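You operate a simulated robot arm through the tools that you are given. There is no shell and no other tool. Be economical: measure what you need, move in short steps, check, and stop when the job is done.

The job below is to be done with a simulated robot arm. You get a single attempt, and the scene is never put back.

JOB
Set the tub on the scale, add water, tare, tip in the silica.
Fine: water goes in ahead of the powder; jug and scoop end empty and go back; no dust, no spill. Set down upright: batch jug, powder scoop.

Only the result counts: the job must be done as asked and must still hold three seconds after the hand-in. Knocking over, shifting, dropping, spilling or breaking anything else fails it.

ROBOT AND FRAMES
A 7-joint arm with a two-finger gripper, hanging from a carriage that runs on a rail from [16, 2521] to [-2, -359] (x, y) and turns from -1.169 to 10.838 rad about z. Base frame: it is fixed where the carriage stands at the start and does not move with it; the origin is on the floor, on the carriage's upright axis, x ahead of it, y to its left, z up; the surface under the hand at the start is at about z = 820. Readings come in mm, rad, newtons and seconds.
With the tool pointing down near the work surface it reaches from about 100 to 420 mm from the robot's upright axis, wherever it stands. Its first joint turns from -2.897 to 2.897 rad. Places, roughly: scale [0, 0, 800]; scale pan [0, 100, 900]; tare button [100, -100, 800]. Payload 1.37 kg.
Tool frame: the origin (TCP) lies between the finger pads and is the grasp point; the fingertips stand 16 mm ahead of it; z points along the fingers, y is the line along which they close. The gripper opens to 92 mm. The gripper's body begins 74 mm behind the TCP.
Orientation is that of the tool frame in the base frame, as a unit quaternion [x, y, z, w]. With the fingers straight down and closing along the base's y, the tool's x points along the base's -x, its y along +y and its z along -z.

CONTROLS
- The arm moves only by the tool send_rows. Its argument "plan" is one flat list of numbers, 7 for each row, row after row: the turn, a rotation vector about the base's x, y, z in rad, then the shift along the base's x, y, z in mm, then the opening, from 0 (shut) to 1 (fully open). In form: [wx, wy, wz, x, y, z, fingers, wx, wy, wz, x, y, z, fingers, ...]. A call has 1 to 20 rows; each row shifts and turns the commanded pose from where the row before left it. A row lasts 0.2 s, in which the tool goes at most 50 mm and 0.15 rad; a call with a longer step from one row to the next is refused whole, and so is a gripper value outside its range. A pose out of reach is approached as far as the arm can. The call stops where the force on the tool passes 40 N (or 10 N more than at its start, if that is more) or the arm is blocked; 0.2 s more then pass. The fingers move at their own pace and stop on an object; they squeeze with about 26 N. The grip force told is the motor's: it shows also when the fingers shut on nothing. Time passes only in rows, and 0.2 s behind the last, so rows that do not move let the fingers close. The reply holds the time, the measured pose of the TCP, the force on the tool along the base axes, the opening and the grip force, in the units named above and with some noise, with the torque about the TCP (base axes, N m) and any sound that the robot's microphone picked up.
- Cameras (640 x 400 px; columns grow to the right, rows downward): "scene" is now at [267.4, 21.1, 1760.6]; the picture's right is [0.29, -0.96, 0.00], its down [-0.89, -0.27, -0.36] and it looks along [0.35, 0.10, -0.93] (base axes); focal length 214 px, centre (320, 200). "wrist" rides on the gripper at [71, 19, -111] in the tool frame; the picture's right is [-0.26, 0.97, 0.00], its down [-0.78, -0.21, -0.59] and it looks along [-0.57, -0.15, 0.81] (tool axes); focal length 280 px, centre (320, 200).
- camera(camera): a new picture of that camera. No time passes.
- slide_trunk(by): slides the trunk up (or, below 0, down) by that many mm; the arm and the scene camera ride with it, the base frame stays. It gives what a move gives, with no picture.
- roll_base(legs): drives the robot by 1 to 6 legs, each [ahead, left, turn to the left] in mm, mm and rad, along the robot's own axes; the way and the turn of a leg run together, so that a leg with both is an arc; at most 1500 mm and 3.142 rad a leg. The arm and the cameras ride along, it lands a little off, and it stops where it bumps. It keeps to its track: a leg is cut to what the track allows. It gives what a move gives.
- pan_tilt(pan, tilt): turns the head with the scene camera to pan (to the left, within 2.705 rad either way) and tilt (down, from -0.506 to 1.204), counted from straight ahead of the robot. It gives what a move gives.
- measure_at(camera, pixels): there is no depth. For up to 12 entries [column, row, z] of the newest picture of that camera ("zoom" is the newest enlarged one), the place [x, y] in the base frame at which the ray of that pixel passes the height z, good to about 2 mm, but the place of the scene camera against the robot may be out by one fixed shift of up to 25 mm in any direction. No time passes.
- close_up(camera, box): a new picture of the part [left, top, right, bottom] of that camera's present view, enlarged. No time passes.
- job_done(): hands the job in; it is judged then, once.

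Work in short steps. Measure before you move; look again where a grasp or a placing could have gone wrong, and mend it. You have 80 turns and 48 pictures in all, those below and enlarged ones among them. Open the gripper and draw the arm clear of the work before you hand the job in, unless the task says otherwise; then end with one line.

The tools are called after "Call:" as name(argument=value, ...) on one line, values as JSON. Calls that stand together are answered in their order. send_rows: Moves the arm, as the interface text tells. Its arguments: {"type":"object","properties":{"plan":{"type":"array","items":{"type":"number"}}},"required":["plan"]} The other tools are called the same way: slide_trunk (by) slides the trunk up or down; roll_base (legs) drives the base; pan_tilt (pan, tilt) turns the head that bears the scene camera; camera (camera) takes a picture; measure_at (camera, pixels) gives the place at which the rays of pixels pass given heights; close_up (camera, box) takes an enlarged picture of a part of a camera's view; job_done () hands the job in.

At the start:

```text
t: 0.0
eef_pos: [302.4, 206.9, 999.9]
orientation: [0.0, 1.0, 0.0, 0.0]
force: [-0.2, -0.1, 0.0]
torque: [0.01, 0.01, -0.03]
grip_width: 91.6
grip_force: 0.0
trunk travel left (down, up): [-575.0, 85.0]
robot x, y, heading: [4.0, -0.5, -0.002]
head pan, tilt: [0.291, 1.201]
```

scene: 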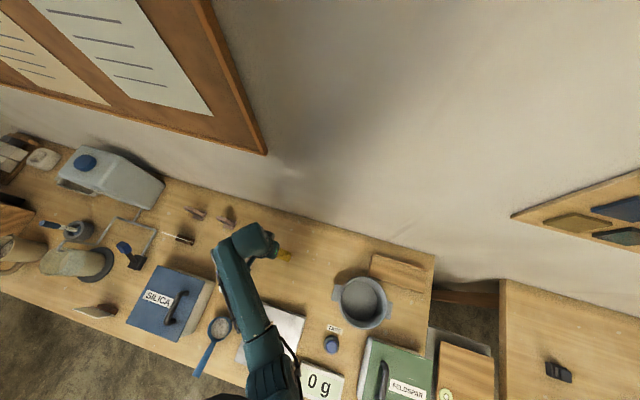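
wrist: 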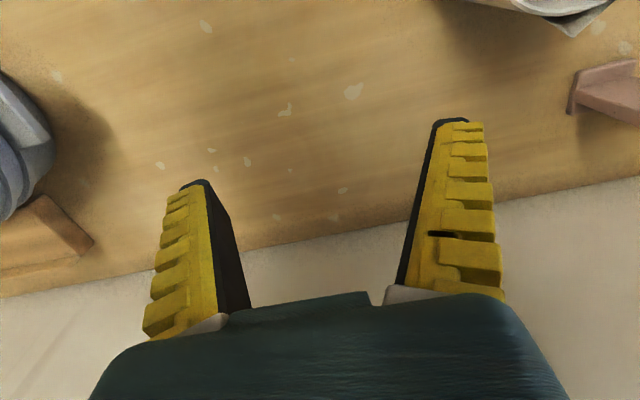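

The scene shows a tub (365,302), the scale with its pan (~275,335), a display "0 g", the tare button (332,343), a silica box, a scoop with powder (220,327), and jugs on the left. I'll enlarge both sides of the view.

Call:
close_up(camera="scene", box=[180, 220, 460, 400])

Call:
close_up(camera="scene", box=[0, 130, 260, 330])

```text
2.22 times, centred on (320, 310) of scene
```

zoom: 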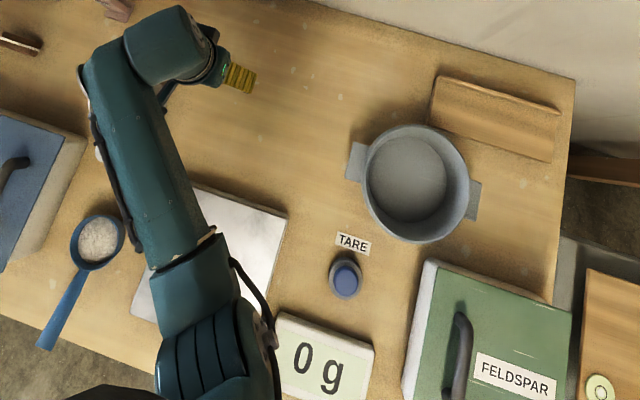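

```text
2.00 times, centred on (130, 230) of scene
```

zoom: 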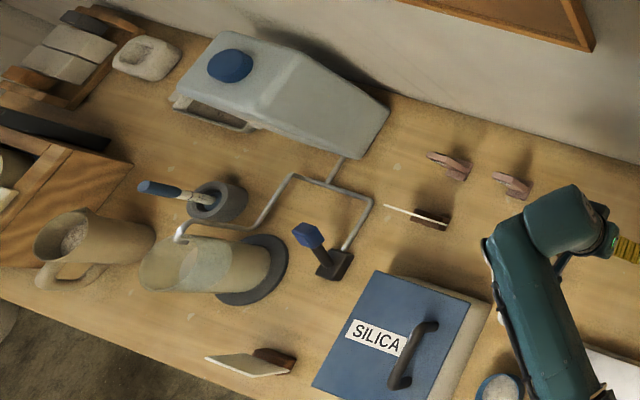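

The left side has two beige jugs, one on a round pad under a spout, plus a water tank and a lever. I'll turn the head left for a better look.

Call:
pan_tilt(pan=1.0, tilt=0.9)

Call:
camera(camera="scene")

```text
t: 1.1
eef_pos: [301.8, 206.1, 1000.5]
orientation: [0.0, 1.0, 0.001, 0.0]
force: [-0.1, -0.7, -0.5]
torque: [-0.03, 0.03, 0.02]
grip_width: 91.9
grip_force: 0.0
trunk travel left (down, up): [-575.0, 85.0]
robot x, y, heading: [-2.4, 1.0, 0.003]
head pan, tilt: [1.0, 0.901]
```

```text
43 pictures are left
```

scene: 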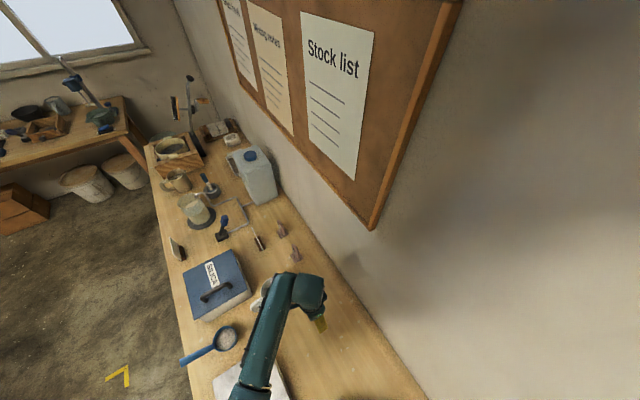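

The jugs are around (195,208). I'll drive left along the rail (about +y 500), then look at them.

Call:
roll_base(legs=[[0, 500, 0]])

Call:
pan_tilt(pan=0.6, tilt=1.1)

Call:
camera(camera="scene")

```text
t: 4.0
eef_pos: [308.3, 690.1, 1000.3]
orientation: [0.005, 1.0, 0.0, 0.0]
force: [-0.3, -0.4, -0.5]
torque: [0.0, 0.01, -0.04]
grip_width: 91.6
grip_force: 0.0
trunk travel left (down, up): [-575.0, 85.0]
robot x, y, heading: [3.0, 482.9, -0.01]
head pan, tilt: [1.0, 0.901]
```

```text
t: 4.8
eef_pos: [306.9, 689.5, 998.8]
orientation: [0.005, 1.0, -0.001, 0.0]
force: [0.2, 0.0, 0.5]
torque: [-0.03, 0.0, -0.01]
grip_width: 91.7
grip_force: 0.0
trunk travel left (down, up): [-575.0, 85.0]
robot x, y, heading: [3.5, 487.2, -0.014]
head pan, tilt: [0.6, 1.1]
```

```text
42 pictures are left
```

scene: 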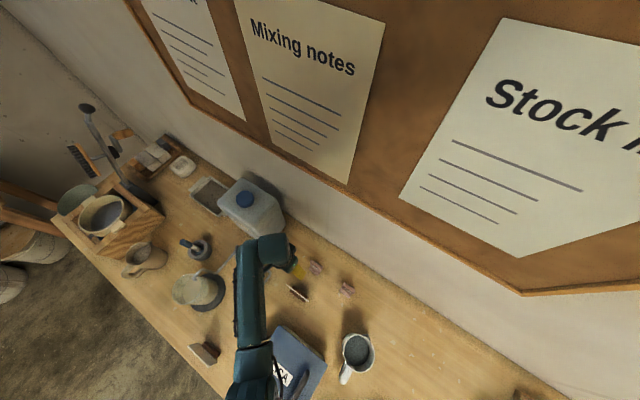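

A white jug holding liquid stands at (357,350); it was hidden behind the arm before. I'll enlarge it, and the jugs on the left.

Call:
close_up(camera="scene", box=[260, 270, 440, 400])

Call:
close_up(camera="scene", box=[40, 130, 320, 330])

```text
3.08 times, centred on (350, 335) of scene
```

zoom: 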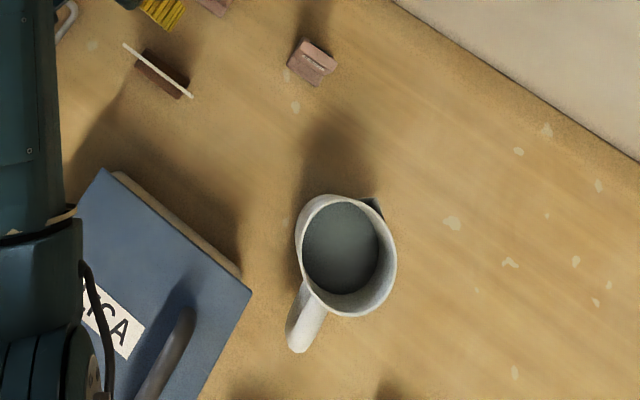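

```text
2.00 times, centred on (180, 230) of scene
```

zoom: 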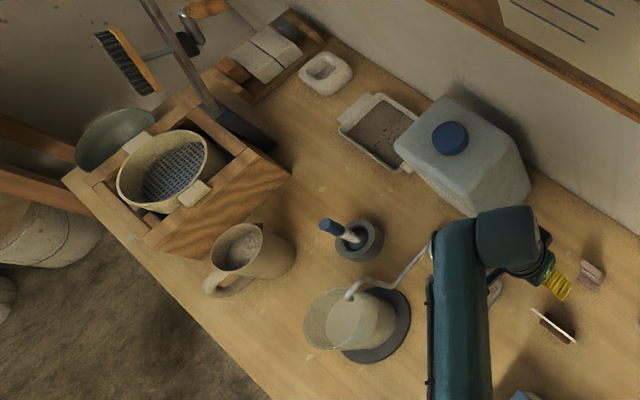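

The white jug with water stands between the silica box and the scale, and the scoop lies next to it. I'll get rough positions for the jug top and bottom from the scene picture.

Call:
measure_at(camera="scene", pixels=[[357, 350, 920], [357, 350, 820], [345, 378, 870], [315, 268, 820], [530, 385, 820]])

Call:
roll_base(legs=[[0, -800, 0]])

Call:
pan_tilt(pan=0.7, tilt=1.2)

Call:
camera(camera="scene")

```text
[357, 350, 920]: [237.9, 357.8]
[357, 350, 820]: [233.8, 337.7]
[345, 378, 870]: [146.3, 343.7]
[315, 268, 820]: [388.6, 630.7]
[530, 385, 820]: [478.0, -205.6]
```

```text
t: 9.1
eef_pos: [297.9, -88.7, 1000.3]
orientation: [-0.004, 1.0, -0.001, -0.001]
force: [-0.1, 0.2, 0.6]
torque: [0.0, -0.04, -0.02]
grip_width: 91.9
grip_force: 0.1
trunk travel left (down, up): [-575.0, 85.0]
robot x, y, heading: [-0.2, -300.5, 0.008]
head pan, tilt: [0.6, 1.1]
```

```text
t: 9.7
eef_pos: [298.8, -88.6, 999.6]
orientation: [-0.004, 1.0, 0.0, -0.001]
force: [0.1, 0.2, -0.1]
torque: [0.0, 0.01, -0.03]
grip_width: 91.9
grip_force: 0.0
trunk travel left (down, up): [-575.0, 85.0]
robot x, y, heading: [-3.4, -294.5, 0.009]
head pan, tilt: [0.7, 1.201]
```

```text
39 pictures are left
```

scene: 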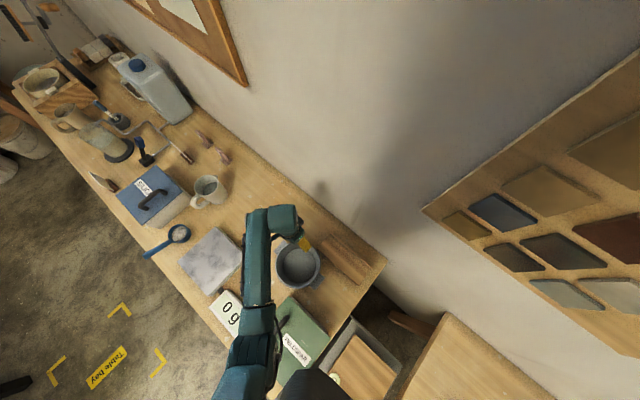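

Now the scale pan (corners 213,227 / 242,258 / 208,293 / 180,262), the jug (208,188), the scoop (180,233) and the tub (298,264) are all in view. I'll measure them.

Call:
measure_at(camera="scene", pixels=[[213, 227, 850], [242, 257, 850], [208, 294, 850], [179, 262, 850], [208, 186, 920], [193, 206, 880], [180, 233, 840], [147, 255, 830], [298, 264, 900], [226, 312, 850]])

Call:
close_up(camera="scene", box=[130, 150, 290, 260])

Call:
close_up(camera="scene", box=[170, 200, 400, 360])

```text
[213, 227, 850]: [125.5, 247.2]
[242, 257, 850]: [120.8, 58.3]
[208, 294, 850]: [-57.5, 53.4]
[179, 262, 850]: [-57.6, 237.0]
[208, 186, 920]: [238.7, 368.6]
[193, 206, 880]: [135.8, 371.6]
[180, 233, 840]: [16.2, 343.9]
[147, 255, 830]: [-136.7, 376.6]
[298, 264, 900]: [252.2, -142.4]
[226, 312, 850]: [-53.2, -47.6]
```

```text
3.64 times, centred on (210, 205) of scene
```

zoom: 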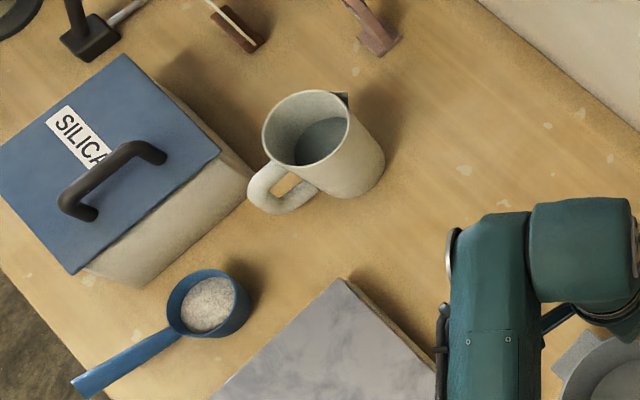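

```text
2.50 times, centred on (285, 280) of scene
```

zoom: 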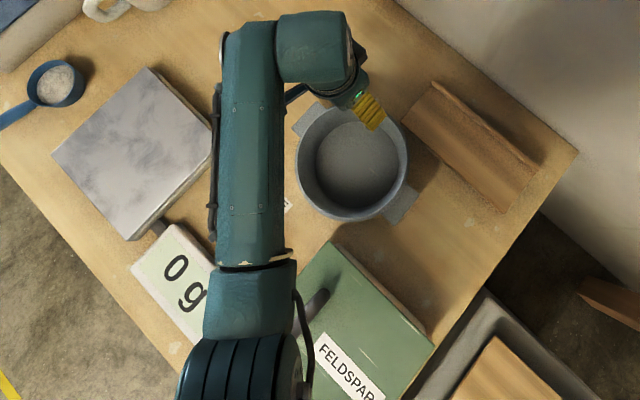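

The arm needs a closer look at the tub. I'll move the tool back to about (160,-118), so that the wrist camera looks at it.

Call:
send_rows(plan=[0, 0, 0, -35, -7, 0, 1, 0, 0, 0, -35, -7, 0, 1, 0, 0, 0, -35, -7, 0, 1, 0, 0, 0, -35, -7, 0, 1])

Call:
camera(camera="wrist")

```text
t: 10.7
eef_pos: [157.2, -117.3, 1001.7]
orientation: [-0.003, 1.0, 0.001, 0.001]
force: [0.7, 0.5, 0.3]
torque: [-0.04, 0.03, -0.02]
grip_width: 91.7
grip_force: 0.1
trunk travel left (down, up): [-575.0, 85.0]
robot x, y, heading: [-1.1, -296.3, 0.009]
head pan, tilt: [0.7, 1.201]
```

```text
36 pictures are left
```

wrist: 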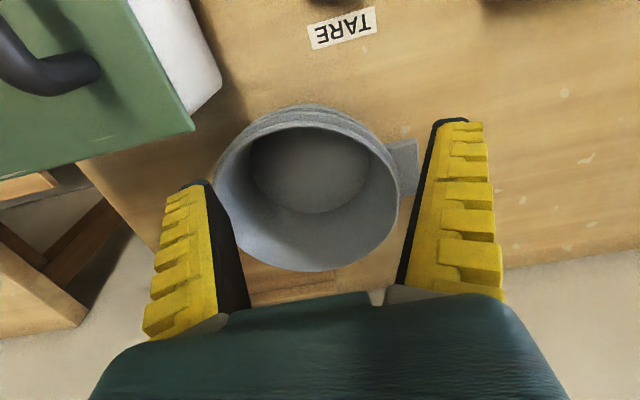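

I'll measure the rim points in this wrist picture at a few assumed heights, then shift the view for parallax.

Call:
measure_at(camera="wrist", pixels=[[214, 185, 880], [399, 200, 880], [310, 271, 880], [300, 125, 880], [214, 185, 920], [399, 200, 920], [310, 271, 920], [300, 125, 920], [418, 140, 870], [418, 190, 870], [313, 25, 820], [374, 8, 820]])

Call:
send_rows(plan=[0, 0, 0, -40, 40, 20, 1, 0, 0, 0, -30, 35, 20, 1])

Call:
camera(camera="wrist")

```text
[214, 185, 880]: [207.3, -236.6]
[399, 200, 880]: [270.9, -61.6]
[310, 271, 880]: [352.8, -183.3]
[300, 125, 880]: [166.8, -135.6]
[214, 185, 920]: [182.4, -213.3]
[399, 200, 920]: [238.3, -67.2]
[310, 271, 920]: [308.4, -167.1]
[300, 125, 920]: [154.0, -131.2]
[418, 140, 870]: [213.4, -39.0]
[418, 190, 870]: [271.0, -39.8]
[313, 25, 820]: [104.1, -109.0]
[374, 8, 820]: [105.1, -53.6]
```

```text
refused: row 1 steps farther than a row can; nothing moved
```

```text
35 pictures are left
```

wrist: 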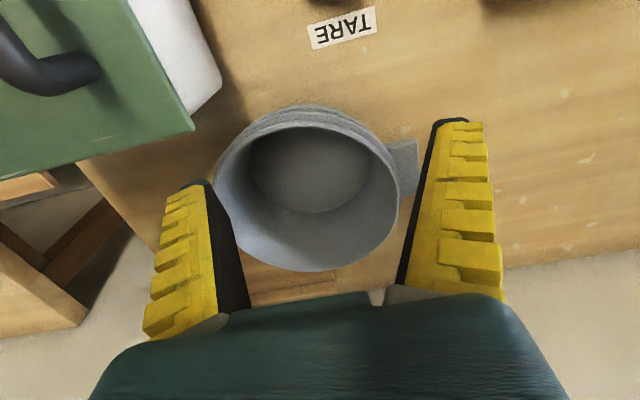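

The step was too long, so nothing moved. I'll repeat it with smaller steps.

Call:
send_rows(plan=[0, 0, 0, -25, 25, 0, 1, 0, 0, 0, -25, 25, 0, 1, 0, 0, 0, -10, 25, 0, 1])

Call:
camera(camera="wrist")

```text
t: 11.5
eef_pos: [98.0, -42.6, 1002.6]
orientation: [-0.004, 1.0, 0.001, 0.0]
force: [0.4, 0.4, -0.4]
torque: [-0.01, 0.02, -0.03]
grip_width: 91.8
grip_force: 0.1
trunk travel left (down, up): [-575.0, 85.0]
robot x, y, heading: [-2.2, -299.5, 0.007]
head pan, tilt: [0.7, 1.201]
```

```text
34 pictures are left
```

wrist: 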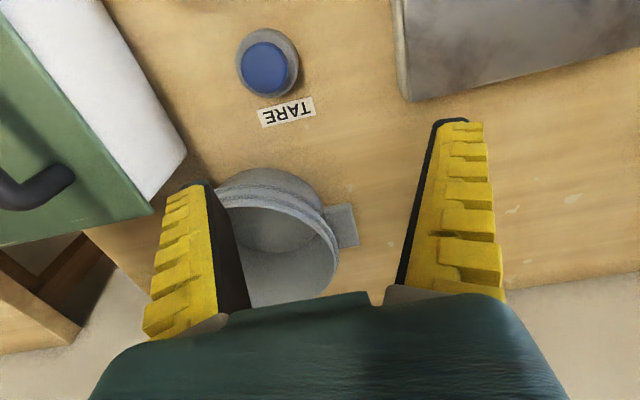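

I'll measure the rim's right edge, lug, tare button and pan corner in this second view.

Call:
measure_at(camera="wrist", pixels=[[338, 260, 880], [338, 260, 920], [354, 204, 860], [358, 246, 860], [354, 204, 830], [358, 246, 830], [265, 68, 850], [265, 68, 830], [412, 100, 820], [412, 100, 860], [268, 122, 820], [314, 106, 820]])

```text
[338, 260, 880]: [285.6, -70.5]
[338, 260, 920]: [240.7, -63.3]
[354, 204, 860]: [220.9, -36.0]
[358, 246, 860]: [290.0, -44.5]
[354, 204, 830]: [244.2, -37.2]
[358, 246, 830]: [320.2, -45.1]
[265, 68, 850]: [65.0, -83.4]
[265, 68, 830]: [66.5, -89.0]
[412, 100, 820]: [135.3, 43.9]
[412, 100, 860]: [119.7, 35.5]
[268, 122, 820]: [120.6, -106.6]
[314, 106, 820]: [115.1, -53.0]
```

Rim height is about 915, tub centre about (228,-146), radius about 80. I'll move the base to y≈-150, from where both the tub and the pan are in reach, and bring the wrist camera over the pan.

Call:
roll_base(legs=[[0, 140, 0]])

Call:
send_rows(plan=[0, 0, 0, -30, 20, 0, 1, 0, 0, 0, -30, 20, 0, 1, 0, 0, 0, -30, 20, 0, 1, 0, 0, 0, -30, 20, 0, 1])

Call:
camera(camera="wrist")

```text
t: 12.8
eef_pos: [98.2, 96.1, 1002.5]
orientation: [-0.007, 1.0, 0.0, 0.0]
force: [0.6, 0.1, 0.1]
torque: [-0.04, 0.0, -0.05]
grip_width: 92.1
grip_force: 0.0
trunk travel left (down, up): [-575.0, 85.0]
robot x, y, heading: [0.6, -161.5, 0.013]
head pan, tilt: [0.7, 1.201]
```

```text
t: 13.8
eef_pos: [-21.6, 177.1, 1007.8]
orientation: [-0.007, 1.0, -0.001, 0.001]
force: [0.9, 0.4, -0.7]
torque: [0.05, 0.01, 0.0]
grip_width: 92.0
grip_force: 0.1
trunk travel left (down, up): [-575.0, 85.0]
robot x, y, heading: [-2.0, -159.1, 0.012]
head pan, tilt: [0.7, 1.201]
```

```text
33 pictures are left
```

wrist: 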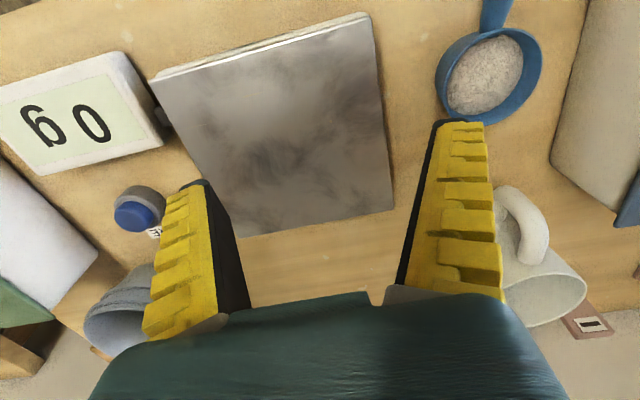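

Pan corners here are at (155,83), (370,20) and (393,210), with the fourth near (237,236). I'll measure at several heights to compare with the earlier view.

Call:
measure_at(camera="wrist", pixels=[[154, 83, 850], [370, 20, 850], [393, 210, 850], [238, 236, 850], [238, 236, 830], [238, 236, 870], [393, 210, 870], [490, 75, 850], [135, 215, 840], [154, 83, 870], [370, 20, 870], [520, 250, 910]])

Call:
close_up(camera="wrist", box=[100, 0, 420, 250])

```text
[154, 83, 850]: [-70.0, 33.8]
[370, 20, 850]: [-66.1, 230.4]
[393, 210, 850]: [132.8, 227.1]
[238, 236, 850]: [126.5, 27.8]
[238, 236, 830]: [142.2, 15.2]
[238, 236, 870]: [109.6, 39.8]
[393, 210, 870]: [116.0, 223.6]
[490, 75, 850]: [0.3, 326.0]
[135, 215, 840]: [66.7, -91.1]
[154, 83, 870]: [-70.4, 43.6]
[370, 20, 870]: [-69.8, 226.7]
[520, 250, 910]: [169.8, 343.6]
```

```text
1.60 times, centred on (260, 125) of wrist
```

zoom: 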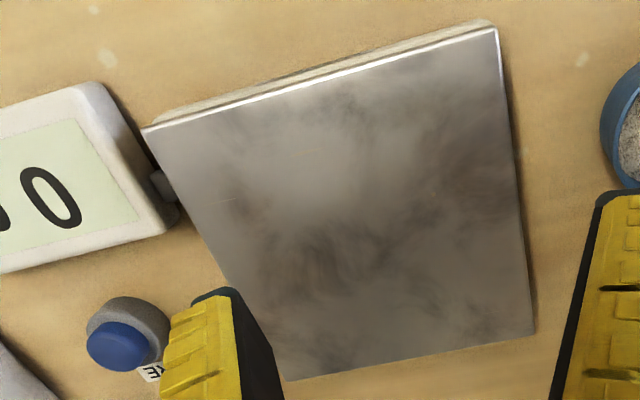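

The pan top comes out at about z=860, centre about (26,132), 190 mm wide. I'll go back over the tub, a little higher, for a clean rim fit.

Call:
send_rows(plan=[0, 0, 0, 19, -39, 8, 1, 0, 0, 0, 19, -39, 8, 1, 0, 0, 0, 19, -39, 8, 1, 0, 0, 0, 19, -39, 8, 1, 0, 0, 0, 19, -39, 8, 1, 0, 0, 0, 19, -39, 8, 1, 0, 0, 0, 19, -39, 8, 1])

Call:
close_up(camera="wrist", box=[100, 0, 560, 300])

```text
t: 15.4
eef_pos: [110.6, -97.3, 1058.7]
orientation: [-0.006, 1.0, 0.0, 0.0]
force: [0.2, -0.1, -0.8]
torque: [0.01, 0.06, 0.02]
grip_width: 91.8
grip_force: 0.1
trunk travel left (down, up): [-575.0, 85.0]
robot x, y, heading: [-3.9, -156.0, 0.011]
head pan, tilt: [0.7, 1.201]
```

```text
1.33 times, centred on (330, 150) of wrist
```

zoom: 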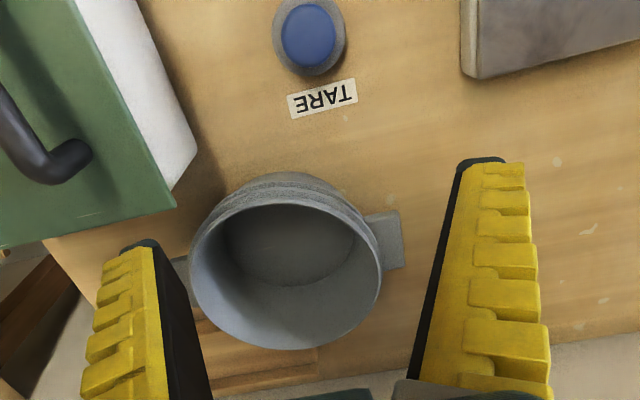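

The rim is clearly visible in this view. I'll measure several points of it at 915, plus the feldspar box corner and the lug.

Call:
measure_at(camera="zoom", pixels=[[190, 260, 915], [381, 280, 915], [285, 349, 915], [222, 327, 915], [350, 327, 915], [290, 189, 915], [205, 222, 915], [355, 221, 915], [404, 266, 870], [400, 211, 870], [176, 207, 900], [308, 34, 845]])

```text
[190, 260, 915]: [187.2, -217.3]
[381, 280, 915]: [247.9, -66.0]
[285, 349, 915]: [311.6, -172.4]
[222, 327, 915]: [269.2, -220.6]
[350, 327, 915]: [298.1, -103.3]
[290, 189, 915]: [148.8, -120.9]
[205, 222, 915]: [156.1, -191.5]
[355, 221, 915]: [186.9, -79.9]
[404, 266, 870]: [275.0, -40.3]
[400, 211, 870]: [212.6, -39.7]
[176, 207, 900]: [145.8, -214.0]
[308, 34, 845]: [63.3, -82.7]
```

Fit: rim centre (230,-148), radius 83. I'll grasp the wall at (173,-90) with the fingers closing radially, so turn +45° about z and hover at z≈960.

Call:
send_rows(plan=[0, 0, 0.131, 10.5, 1.2, -16, 1, 0, 0, 0.131, 10.5, 1.2, -16, 1, 0, 0, 0.131, 10.5, 1.2, -16, 1, 0, 0, 0.131, 10.5, 1.2, -16, 1, 0, 0, 0.131, 10.5, 1.2, -16, 1, 0, 0, 0.131, 10.5, 1.2, -16, 1])

Call:
camera(camera="wrist")

```text
t: 16.8
eef_pos: [174.7, -91.3, 963.1]
orientation: [-0.39, 0.921, 0.0, 0.0]
force: [0.1, -0.4, -0.3]
torque: [-0.01, -0.01, 0.04]
grip_width: 91.9
grip_force: 0.0
trunk travel left (down, up): [-575.0, 85.0]
robot x, y, heading: [-0.6, -156.5, 0.017]
head pan, tilt: [0.7, 1.201]
```

```text
30 pictures are left
```

wrist: 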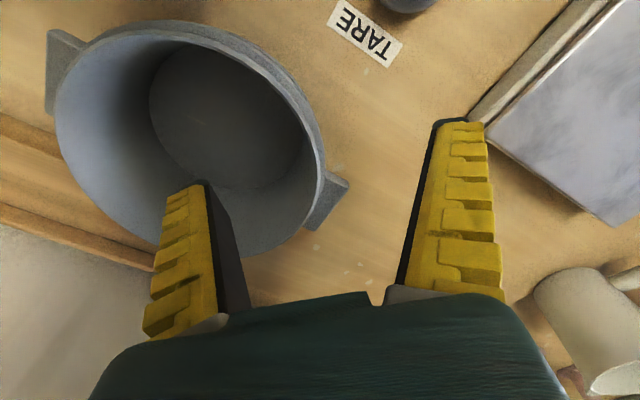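

The left finger is above the inside of the tub and the right one is outside. I'll go down 63 mm and close.

Call:
send_rows(plan=[0, 0, 0, 0, 0, -21, 1, 0, 0, 0, 0, 0, -21, 1, 0, 0, 0, 0, 0, -21, 1, 0, 0, 0, 0, 0, 0, 0, 0, 0, 0, 0, 0, 0, 0, 0, 0, 0, 0, 0, 0, 0, 0, 0, 0, 0, 0, 0, 0, 0, 0, 0, 0, 0, 0, 0])

Call:
camera(camera="wrist")

```text
t: 18.6
eef_pos: [175.6, -92.1, 898.4]
orientation: [-0.389, 0.921, 0.0, 0.001]
force: [-0.1, -0.3, 0.0]
torque: [0.02, -0.01, -0.06]
grip_width: 6.0
grip_force: 26.1
trunk travel left (down, up): [-575.0, 85.0]
robot x, y, heading: [-0.7, -160.2, 0.016]
head pan, tilt: [0.7, 1.201]
```

```text
29 pictures are left
```

wrist: 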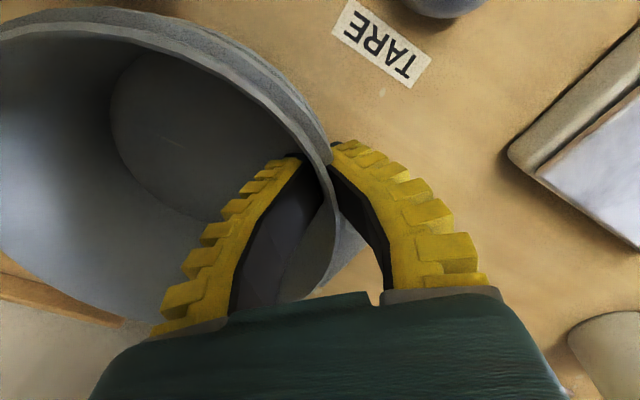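

The wall is gripped (opening 6 mm, 26 N). I'll lift slowly to about z=980.

Call:
send_rows(plan=[0, 0, 0, 0, 0, 8, 0, 0, 0, 0, 0, 0, 12, 0, 0, 0, 0, 0, 0, 20, 0, 0, 0, 0, 0, 0, 20, 0, 0, 0, 0, 0, 0, 20, 0, 0, 0, 0, 0, 0, 0, 0])

Call:
camera(camera="wrist")

```text
t: 20.0
eef_pos: [174.7, -88.6, 979.4]
orientation: [-0.389, 0.921, 0.0, -0.001]
force: [0.1, -0.5, -1.9]
torque: [0.06, 0.09, 0.01]
grip_width: 6.0
grip_force: 26.3
trunk travel left (down, up): [-575.0, 85.0]
robot x, y, heading: [-0.4, -157.4, 0.011]
head pan, tilt: [0.7, 1.201]
```

```text
28 pictures are left
```

wrist: 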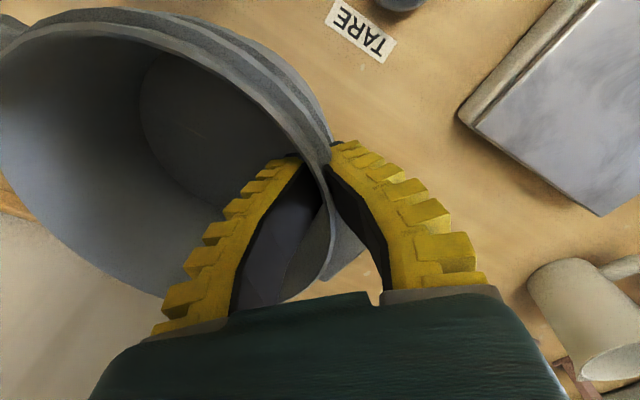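

The tub is held (about 0.19 kg) and has clearance. I'll carry it over the pan, with the TCP going to (-30,191).

Call:
send_rows(plan=[0, 0, 0, -8.5, 11.7, 5, 0, 0, 0, 0, -17.1, 23.3, 5, 0, 0, 0, 0, -17.1, 23.3, 0, 0, 0, 0, 0, -17.1, 23.3, 0, 0, 0, 0, 0, -17.1, 23.3, 0, 0, 0, 0, 0, -17.1, 23.3, 0, 0, 0, 0, 0, -17.1, 23.3, 0, 0, 0, 0, 0, -17.1, 23.3, 0, 0, 0, 0, 0, -17.1, 23.3, 0, 0, 0, 0, 0, -17.1, 23.3, 0, 0, 0, 0, 0, -17.1, 23.3, 0, 0, 0, 0, 0, -17.1, 23.3, 0, 0, 0, 0, 0, -8.5, 11.7, 0, 0, 0, 0, 0, 0, 0, 0, 0])

Call:
pan_tilt(pan=1.0, tilt=1.2)

Call:
camera(camera="scene")

```text
t: 23.0
eef_pos: [-31.7, 188.4, 989.6]
orientation: [-0.388, 0.922, 0.0, -0.001]
force: [0.3, -0.4, -2.4]
torque: [0.1, 0.08, -0.01]
grip_width: 6.0
grip_force: 25.9
trunk travel left (down, up): [-575.0, 85.0]
robot x, y, heading: [-2.5, -161.7, 0.013]
head pan, tilt: [0.7, 1.201]
```

```text
t: 23.8
eef_pos: [-30.8, 189.0, 988.8]
orientation: [-0.389, 0.921, 0.0, 0.0]
force: [0.2, 0.4, -2.3]
torque: [0.05, 0.09, 0.04]
grip_width: 6.0
grip_force: 26.2
trunk travel left (down, up): [-575.0, 85.0]
robot x, y, heading: [0.4, -158.1, 0.014]
head pan, tilt: [1.0, 1.201]
```

```text
27 pictures are left
```

scene: 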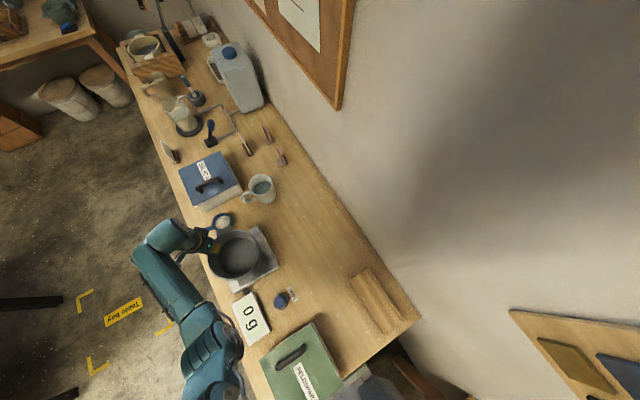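

The tub is over the pan. I'll lower 42 mm, then check the force.

Call:
send_rows(plan=[0, 0, 0, 0, 0, -15, 0, 0, 0, 0, 0, 0, -15, 0, 0, 0, 0, 0, 0, -8, 0, 0, 0, 0, 0, 0, -4, 0])

Call:
close_up(camera="scene", box=[160, 180, 320, 290])

```text
t: 24.8
eef_pos: [-32.9, 187.8, 948.9]
orientation: [-0.389, 0.921, 0.0, -0.001]
force: [0.3, 0.3, 0.5]
torque: [-0.09, -0.15, -0.03]
grip_width: 6.2
grip_force: 26.0
trunk travel left (down, up): [-575.0, 85.0]
robot x, y, heading: [0.4, -162.8, 0.011]
head pan, tilt: [1.0, 1.201]
```

```text
3.64 times, centred on (240, 235) of scene
```

zoom: 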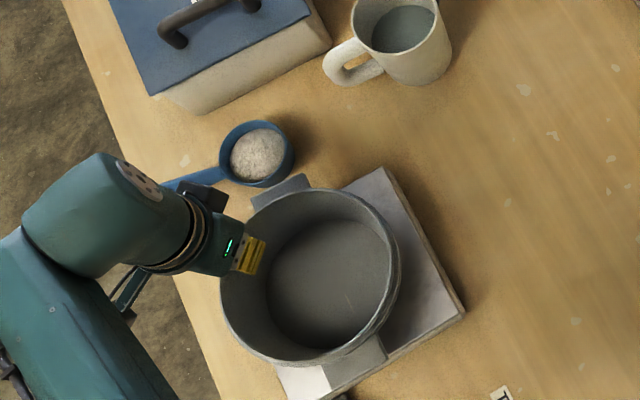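

The force changed sign, so the tub is just touching. I'll check its centring with the same picture: rim centre (309,277) at z≈963 against the pan corners (385,168) and (465,312) at 860.

Call:
measure_at(camera="zoom", pixels=[[309, 277, 963], [385, 168, 860], [465, 311, 860], [220, 277, 963], [398, 277, 963], [309, 190, 963], [309, 365, 963], [257, 158, 840], [397, 28, 915], [345, 75, 880]])

```text
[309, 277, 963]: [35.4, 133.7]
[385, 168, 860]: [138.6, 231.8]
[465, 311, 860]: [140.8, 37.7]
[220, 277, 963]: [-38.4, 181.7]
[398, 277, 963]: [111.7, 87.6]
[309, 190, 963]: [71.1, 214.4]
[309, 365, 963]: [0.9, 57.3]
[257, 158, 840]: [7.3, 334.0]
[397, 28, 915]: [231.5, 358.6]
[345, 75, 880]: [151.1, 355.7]
```

The tub sits about 10 mm toward -x of the pan centre. I'll raise 4, shift +9 in x, then lower in small steps to z≈940.

Call:
send_rows(plan=[0, 0, 0, 0, 0, 5, 0, 0, 0, 0, 9, 0, 0, 0, 0, 0, 0, 0, 0, -5, 0, 0, 0, 0, 0, 0, -3, 0, 0, 0, 0, 0, 0, -2, 0, 0, 0, 0, 0, 0, -2, 0, 0, 0, 0, 0, 0, 0, 0])

```text
t: 26.4
eef_pos: [-22.9, 190.1, 941.8]
orientation: [-0.389, 0.921, 0.0, 0.001]
force: [-1.4, 1.1, 4.1]
torque: [0.12, -0.43, 0.09]
grip_width: 6.3
grip_force: 26.2
trunk travel left (down, up): [-575.0, 85.0]
robot x, y, heading: [-0.7, -155.7, 0.016]
head pan, tilt: [1.0, 1.201]
```

There is contact of about 4 N. I'll lower 2 more mm, open, and lift straight up.

Call:
send_rows(plan=[0, 0, 0, 0, 0, -2, 0, 0, 0, 0, 0, 0, 0, 0.1, 0, 0, 0, 0, 0, 0, 0.3, 0, 0, 0, 0, 0, 0, 0.5, 0, 0, 0, 0, 0, 0, 0.5, 0, 0, 0, 0, 0, 20, 0.5, 0, 0, 0, 0, 0, 30, 0.5, 0, 0, 0, 0, 0, 30, 0.5])

Call:
close_up(camera="scene", box=[160, 180, 350, 340])

```text
t: 28.2
eef_pos: [-24.1, 189.3, 1019.4]
orientation: [-0.389, 0.921, 0.0, 0.0]
force: [-0.2, 0.6, 0.6]
torque: [0.0, -0.01, 0.02]
grip_width: 48.9
grip_force: 2.3
trunk travel left (down, up): [-575.0, 85.0]
robot x, y, heading: [-2.6, -159.7, 0.011]
head pan, tilt: [1.0, 1.201]
```

```text
2.50 times, centred on (255, 260) of scene
```

zoom: 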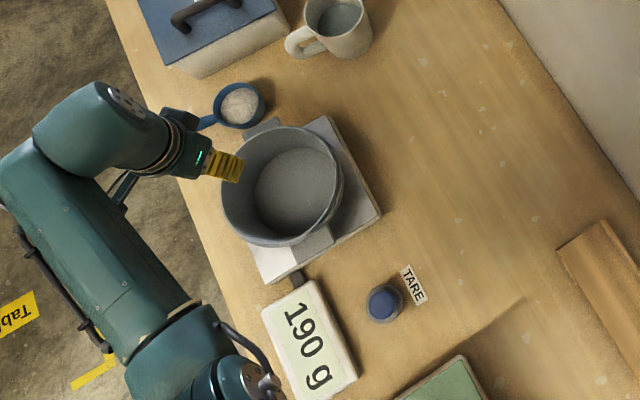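

The scale reads 190 g, so the tub stands on it. Next is the jug: I'll raise the tool, turn it back, drive the base to y≈0 and look at the jug from above.

Call:
send_rows(plan=[0, 0, 0, 0, 0, 30, 0.5, 0, 0, 0, 0, 0, 30, 1, 0, 0, -0.131, 10, -5, 0, 1, 0, 0, -0.131, 10, -5, 0, 1, 0, 0, -0.131, 10, -5, 0, 1, 0, 0, -0.131, 10, -5, 0, 1, 0, 0, -0.131, 10, -5, 0, 1, 0, 0, -0.131, 10, -5, 0, 1])

Call:
roll_base(legs=[[0, 160, 0]])

Call:
send_rows(plan=[0, 0, 0, 26, 18, 0, 1, 0, 0, 0, 26, 18, 0, 1, 0, 0, 0, 26, 15, 0, 1])

Call:
camera(camera="wrist")

```text
t: 30.0
eef_pos: [39.0, 160.0, 1079.9]
orientation: [-0.005, 1.0, 0.0, 0.0]
force: [0.5, -0.4, -0.1]
torque: [0.0, 0.02, 0.0]
grip_width: 92.1
grip_force: 0.1
trunk travel left (down, up): [-575.0, 85.0]
robot x, y, heading: [1.5, -155.9, 0.014]
head pan, tilt: [1.0, 1.201]
```

```text
t: 31.5
eef_pos: [40.3, 319.0, 1079.9]
orientation: [-0.004, 1.0, 0.0, 0.0]
force: [0.2, -0.1, -0.1]
torque: [0.0, -0.01, -0.03]
grip_width: 92.1
grip_force: 0.0
trunk travel left (down, up): [-575.0, 85.0]
robot x, y, heading: [-1.9, -4.1, 0.01]
head pan, tilt: [1.0, 1.201]
```

```text
t: 32.3
eef_pos: [117.3, 368.8, 1079.8]
orientation: [-0.004, 1.0, -0.001, -0.001]
force: [-0.4, -0.9, 0.1]
torque: [0.02, -0.04, -0.02]
grip_width: 92.0
grip_force: 0.1
trunk travel left (down, up): [-575.0, 85.0]
robot x, y, heading: [-2.1, 2.8, 0.006]
head pan, tilt: [1.0, 1.201]
```

```text
24 pictures are left
```

wrist: 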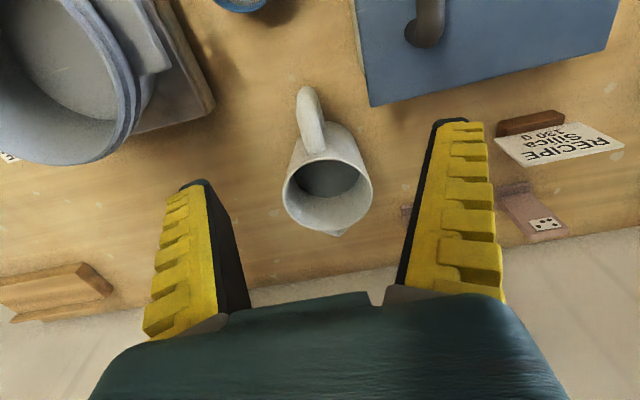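

A recipe card at (560,148) reads "Silica 1?0 g". I'll enlarge it, and measure the jug: rim from (284,188) to (372,190), handle outer end at (305,92), spout at (338,235).

Call:
close_up(camera="wrist", box=[480, 90, 640, 190])

Call:
close_up(camera="wrist", box=[240, 70, 420, 250])

Call:
measure_at(camera="wrist", pixels=[[284, 188, 910], [372, 188, 910], [325, 227, 910], [338, 235, 910], [306, 92, 900], [312, 130, 900], [314, 150, 910], [327, 155, 910], [371, 104, 900], [212, 105, 860]])

```text
4.00 times, centred on (560, 140) of wrist
```

zoom: 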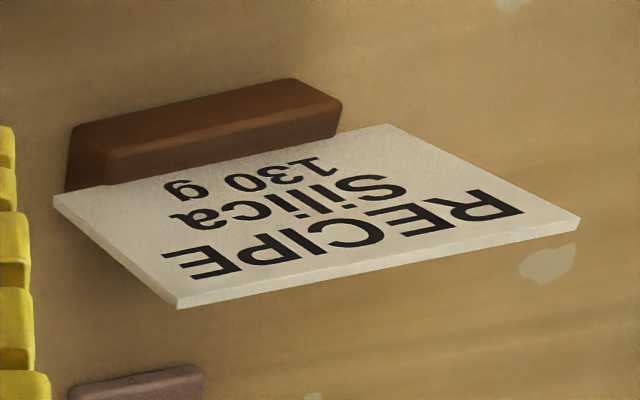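

```text
2.22 times, centred on (330, 160) of wrist
```

zoom: 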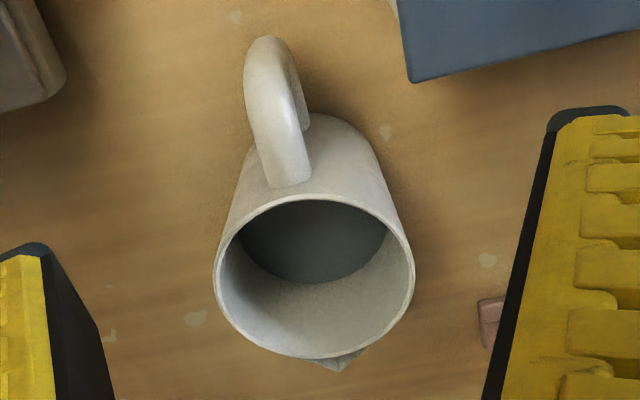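

```text
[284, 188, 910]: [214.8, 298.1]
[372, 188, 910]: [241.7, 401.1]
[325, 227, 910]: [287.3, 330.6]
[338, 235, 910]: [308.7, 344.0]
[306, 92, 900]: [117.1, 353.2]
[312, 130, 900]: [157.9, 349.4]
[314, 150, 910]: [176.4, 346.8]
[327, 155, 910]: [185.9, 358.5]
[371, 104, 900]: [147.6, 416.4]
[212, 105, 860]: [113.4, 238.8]
```

The recipe says silica 130 g, which should be the scoop's load. The jug's rim is at z≈930, centre (221,353), handle towards -x and spout towards +x. I'll tilt the tool 45° towards +x and back off to about (75,353,960) to see the handle from the side.

Call:
send_rows(plan=[0, -0.131, 0, -7, -2.7, -20, 1, 0, -0.131, 0, -7, -2.7, -20, 1, 0, -0.131, 0, -7, -2.7, -20, 1, 0, -0.131, 0, -7, -2.7, -20, 1, 0, -0.131, 0, -7, -2.7, -20, 1, 0, -0.131, 0, -7, -2.7, -20, 1])

Call:
camera(camera="wrist")

```text
t: 33.7
eef_pos: [76.5, 354.7, 959.1]
orientation: [-0.004, 0.923, -0.002, 0.385]
force: [0.3, -0.8, 0.3]
torque: [-0.01, 0.04, 0.0]
grip_width: 92.0
grip_force: 0.0
trunk travel left (down, up): [-575.0, 85.0]
robot x, y, heading: [-0.6, 0.9, 0.012]
head pan, tilt: [1.0, 1.201]
```

```text
21 pictures are left
```

wrist: 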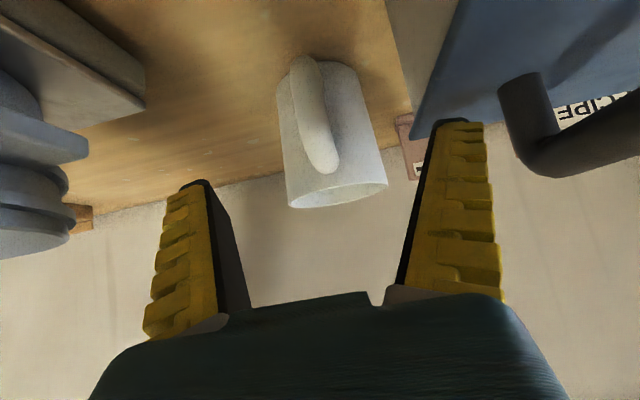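

I'll use measured rays to settle the heights of the rim and the handle, which spans rows 57–172, and the box edge.

Call:
measure_at(camera="wrist", pixels=[[335, 190, 930], [335, 190, 940], [335, 207, 930], [335, 207, 940], [318, 172, 915], [318, 150, 900], [310, 110, 880], [302, 57, 850], [302, 57, 840], [412, 138, 900], [412, 138, 920], [304, 120, 880]])

Call:
close_up(camera="wrist", box=[240, 30, 440, 220])

```text
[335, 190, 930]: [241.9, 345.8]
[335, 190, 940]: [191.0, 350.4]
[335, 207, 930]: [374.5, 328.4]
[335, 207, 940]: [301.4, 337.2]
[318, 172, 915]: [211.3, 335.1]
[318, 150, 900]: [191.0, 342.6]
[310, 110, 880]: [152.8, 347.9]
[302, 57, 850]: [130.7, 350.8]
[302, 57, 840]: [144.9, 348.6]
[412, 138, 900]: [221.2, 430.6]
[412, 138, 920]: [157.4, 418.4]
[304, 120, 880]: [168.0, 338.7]
```

```text
2.11 times, centred on (340, 125) of wrist
```

zoom: 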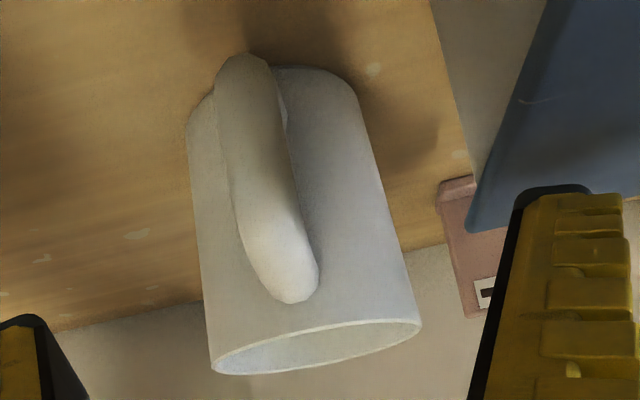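

The rim is at z≈942, the handle grip point at about (130,350,893), and the box lid at about 925. Before grasping I'll test in free air whether the end-of-pour pose, tool tilted +80° at (33,130,1144), is reachable.

Call:
send_rows(plan=[0, 0.109, 0, -2.2, -11, 9.3, 1, 0, 0.109, 0, -2.2, -11, 9.3, 1, 0, 0.109, 0, -2.2, -11, 9.3, 1, 0, 0.109, 0, -2.2, -11, 9.3, 1, 0, 0.109, 0, -2.2, -11, 9.3, 1, 0, 0.109, 0, -2.2, -11, 9.3, 1, 0, 0.109, 0, -2.2, -11, 9.3, 1, 0, 0.109, 0, -2.2, -11, 9.3, 1, 0, 0.109, 0, -2.2, -11, 9.3, 1, 0, 0.109, 0, -2.2, -11, 9.3, 1, 0, 0.109, 0, -2.2, -11, 9.3, 1, 0, 0.109, 0, -2.2, -11, 9.3, 1, 0, 0.109, 0, -2.2, -11, 9.3, 1, 0, 0.109, 0, -2.2, -11, 9.3, 1, 0, 0.109, 0, -2.2, -11, 9.3, 1, 0, 0.109, 0, -2.2, -11, 9.3, 1, 0, 0.109, 0, -2.2, -11, 9.3, 1, 0, 0.109, 0, -2.2, -11, 9.3, 1, 0, 0.109, 0, -2.2, -11, 9.3, 1, 0, 0.109, 0, -2.2, -11, 9.3, 1])

```text
t: 37.9
eef_pos: [-34.8, 163.7, 1068.7]
orientation: [-0.004, 0.767, 0.003, -0.641]
force: [0.0, -0.8, -0.5]
torque: [0.0, -0.02, 0.03]
grip_width: 91.6
grip_force: 0.0
out of reach, approached as far as the arm can: row 16, 17, 18, 19, 20
trunk travel left (down, up): [-575.0, 85.0]
robot x, y, heading: [0.6, 2.5, 0.003]
head pan, tilt: [1.0, 1.201]
```

The orientation is reachable but the position fell short, being too high and too near the axis. I'll raise the trunk by 85 mm and try the target again.

Call:
slide_trunk(by=85)

Call:
send_rows(plan=[0, 0, 0, 17, -8.5, -2.5, 1, 0, 0, 0, 17, -8.5, -2.5, 1, 0, 0, 0, 17, -8.5, -2.5, 1, 0, 0, 0, 17, -8.5, -2.5, 1])

```text
t: 39.1
eef_pos: [-35.4, 162.3, 1153.6]
orientation: [-0.003, 0.767, 0.004, -0.642]
force: [0.2, 0.3, 0.3]
torque: [-0.01, 0.02, 0.0]
grip_width: 92.0
grip_force: 0.1
trunk travel left (down, up): [-660.0, 0.0]
robot x, y, heading: [2.4, 0.6, 0.011]
head pan, tilt: [1.0, 1.201]
```

```text
t: 40.1
eef_pos: [-16.0, 148.8, 1113.6]
orientation: [-0.002, 0.768, 0.004, -0.64]
force: [0.5, -0.7, -1.0]
torque: [0.0, 0.02, -0.01]
grip_width: 92.0
grip_force: 0.1
out of reach, approached as far as the arm can: row 1, 2, 3, 4
trunk travel left (down, up): [-660.0, 0.0]
robot x, y, heading: [0.5, 0.2, 0.01]
head pan, tilt: [1.0, 1.201]
```

It's still limited near the axis. I'll test with the base at y≈-150, the target then being about 280 mm away.

Call:
roll_base(legs=[[0, -150, 0]])

Call:
send_rows(plan=[0, 0, 0, 10, 26, 6, 1, 0, 0, 0, 10, 26, 6, 1, 0, 0, 0, 10, 26, 6, 1, 0, 0, 0, 10, 26, 6, 1, 0, 0, 0, 10, 26, 6, 1])

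```text
t: 41.4
eef_pos: [-16.2, -0.7, 1113.5]
orientation: [-0.005, 0.768, 0.002, -0.64]
force: [0.0, 0.0, 0.0]
torque: [0.01, 0.0, 0.01]
grip_width: 91.9
grip_force: 0.1
trunk travel left (down, up): [-660.0, 0.0]
robot x, y, heading: [-3.0, -150.3, 0.006]
head pan, tilt: [1.0, 1.201]
```

```text
t: 42.6
eef_pos: [31.8, 132.7, 1143.7]
orientation: [-0.003, 0.768, 0.003, -0.641]
force: [-0.3, -0.6, 0.0]
torque: [0.0, 0.05, 0.03]
grip_width: 91.9
grip_force: 0.0
trunk travel left (down, up): [-660.0, 0.0]
robot x, y, heading: [-2.5, -147.6, 0.011]
head pan, tilt: [1.0, 1.201]
```

That pose is reachable from y=-150 with the trunk up. I'll run back to the pour's start pose (tilt -30° at (-130,130,1050)) as the other end of the test.

Call:
send_rows(plan=[0, -0.12, 0, -10.1, 0, -5.9, 1, 0, -0.12, 0, -10.1, 0, -5.9, 1, 0, -0.12, 0, -10.1, 0, -5.9, 1, 0, -0.12, 0, -10.1, 0, -5.9, 1, 0, -0.12, 0, -10.1, 0, -5.9, 1, 0, -0.12, 0, -10.1, 0, -5.9, 1, 0, -0.12, 0, -10.1, 0, -5.9, 1, 0, -0.12, 0, -10.1, 0, -5.9, 1, 0, -0.12, 0, -10.1, 0, -5.9, 1, 0, -0.12, 0, -10.1, 0, -5.9, 1, 0, -0.12, 0, -10.1, 0, -5.9, 1, 0, -0.12, 0, -10.1, 0, -5.9, 1, 0, -0.12, 0, -10.1, 0, -5.9, 1, 0, -0.12, 0, -10.1, 0, -5.9, 1, 0, -0.12, 0, -10.1, 0, -5.9, 1, 0, -0.12, 0, -10.1, 0, -5.9, 1])

```text
t: 46.0
eef_pos: [-127.3, 130.3, 1049.2]
orientation: [-0.004, 0.965, -0.002, 0.263]
force: [0.7, 0.2, -0.9]
torque: [0.01, 0.01, 0.05]
grip_width: 91.9
grip_force: 0.0
trunk travel left (down, up): [-660.0, 0.0]
robot x, y, heading: [-0.9, -150.7, 0.012]
head pan, tilt: [1.0, 1.201]
```

The whole pour range is reachable. I'll go to base y≈0 and the pre-grasp at (90,350,962), then look.

Call:
roll_base(legs=[[0, 150, 0]])

Call:
send_rows(plan=[0, 0, 0, 30, 11.7, 0, 1, 0, 0, 0, 36, 11.7, 0, 1, 0, 0, 0, 36, 11.7, -20, 0.7, 0, 0, 0, 36, 11.7, -22, 0.7, 0, 0, 0, 36, 11.7, -22, 0.7, 0, 0, 0, 43, 11.5, -23, 0.7])

Call:
camera(camera="wrist")

```text
t: 47.4
eef_pos: [-125.6, 277.5, 1049.5]
orientation: [-0.004, 0.965, -0.002, 0.262]
force: [0.2, -0.1, 0.4]
torque: [-0.01, -0.01, 0.01]
grip_width: 92.0
grip_force: 0.0
trunk travel left (down, up): [-660.0, 0.0]
robot x, y, heading: [0.9, -0.5, 0.012]
head pan, tilt: [1.0, 1.201]
```

```text
refused: row 6 steps farther than a row can; nothing moved
```

```text
19 pictures are left
```

wrist: 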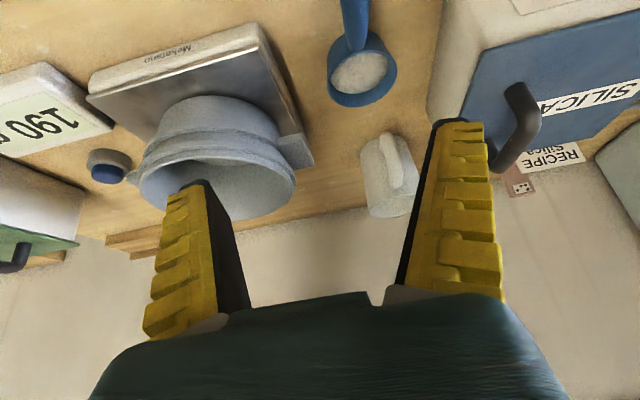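

One step was slightly too long, so I'll resend with smaller rows. The picture also shows the tub seated fully on the pan.

Call:
send_rows(plan=[0, 0, 0, 31, 10.3, 0, 1, 0, 0, 0, 31, 10.3, 0, 1, 0, 0, 0, 31, 10.3, -17, 0.7, 0, 0, 0, 31, 10.3, -17, 0.7, 0, 0, 0, 31, 10.3, -17, 0.7, 0, 0, 0, 31, 10.3, -17, 0.7, 0, 0, 0, 30, 10.3, -19, 0.7])

Call:
camera(camera="wrist")

```text
t: 49.0
eef_pos: [91.7, 348.6, 962.3]
orientation: [-0.004, 0.965, -0.002, 0.262]
force: [-0.1, 0.2, -0.7]
torque: [0.0, -0.08, 0.02]
grip_width: 66.8
grip_force: 1.7
trunk travel left (down, up): [-660.0, 0.0]
robot x, y, heading: [-0.2, -0.4, 0.012]
head pan, tilt: [1.0, 1.201]
```

```text
18 pictures are left
```

wrist: 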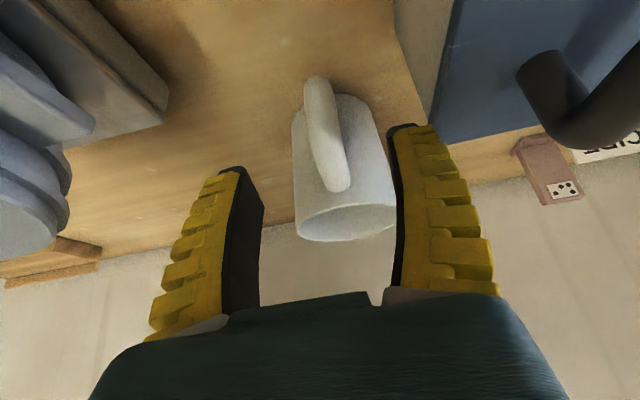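

The handle lies on the fingers' line of advance: pixel (325,130) against an expected (320,125). I'll advance 80 mm along the tool and close.

Call:
send_rows(plan=[0, 0, 0, 10, 0.6, -17, 0.7, 0, 0, 0, 10, 0.6, -17, 0.7, 0, 0, 0, 10, 0.6, -17, 0.7, 0, 0, 0, 9, 0.6, -17, 0.7, 0, 0, 0, 0, 0, 0, 0.4, 0, 0, 0, 0, 0, 0, 0.2, 0, 0, 0, 0, 0, 0, 0, 0, 0, 0, 0, 0, 0, 0, 0, 0, 0, 0, 0, 0, 0])

Call:
camera(camera="wrist")

```text
t: 51.0
eef_pos: [110.9, 327.5, 918.1]
orientation: [-0.003, 0.965, -0.001, 0.261]
force: [-0.1, -0.1, 0.5]
torque: [-0.03, 0.03, -0.02]
grip_width: 6.0
grip_force: 25.9
out of reach, approached as far as the arm can: row 2, 3, 4
trunk travel left (down, up): [-660.0, 0.0]
robot x, y, heading: [-1.0, -1.0, 0.008]
head pan, tilt: [1.0, 1.201]
```

```text
17 pictures are left
```

wrist: 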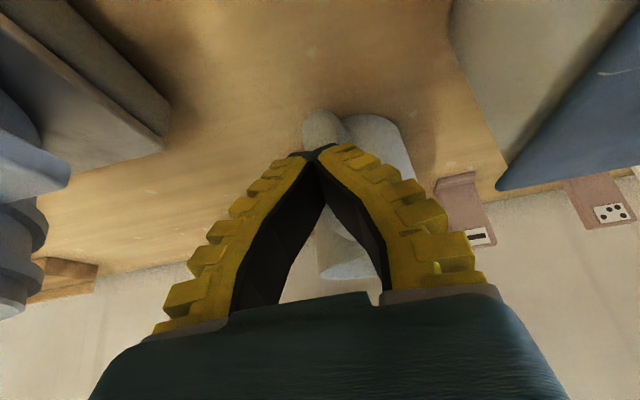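

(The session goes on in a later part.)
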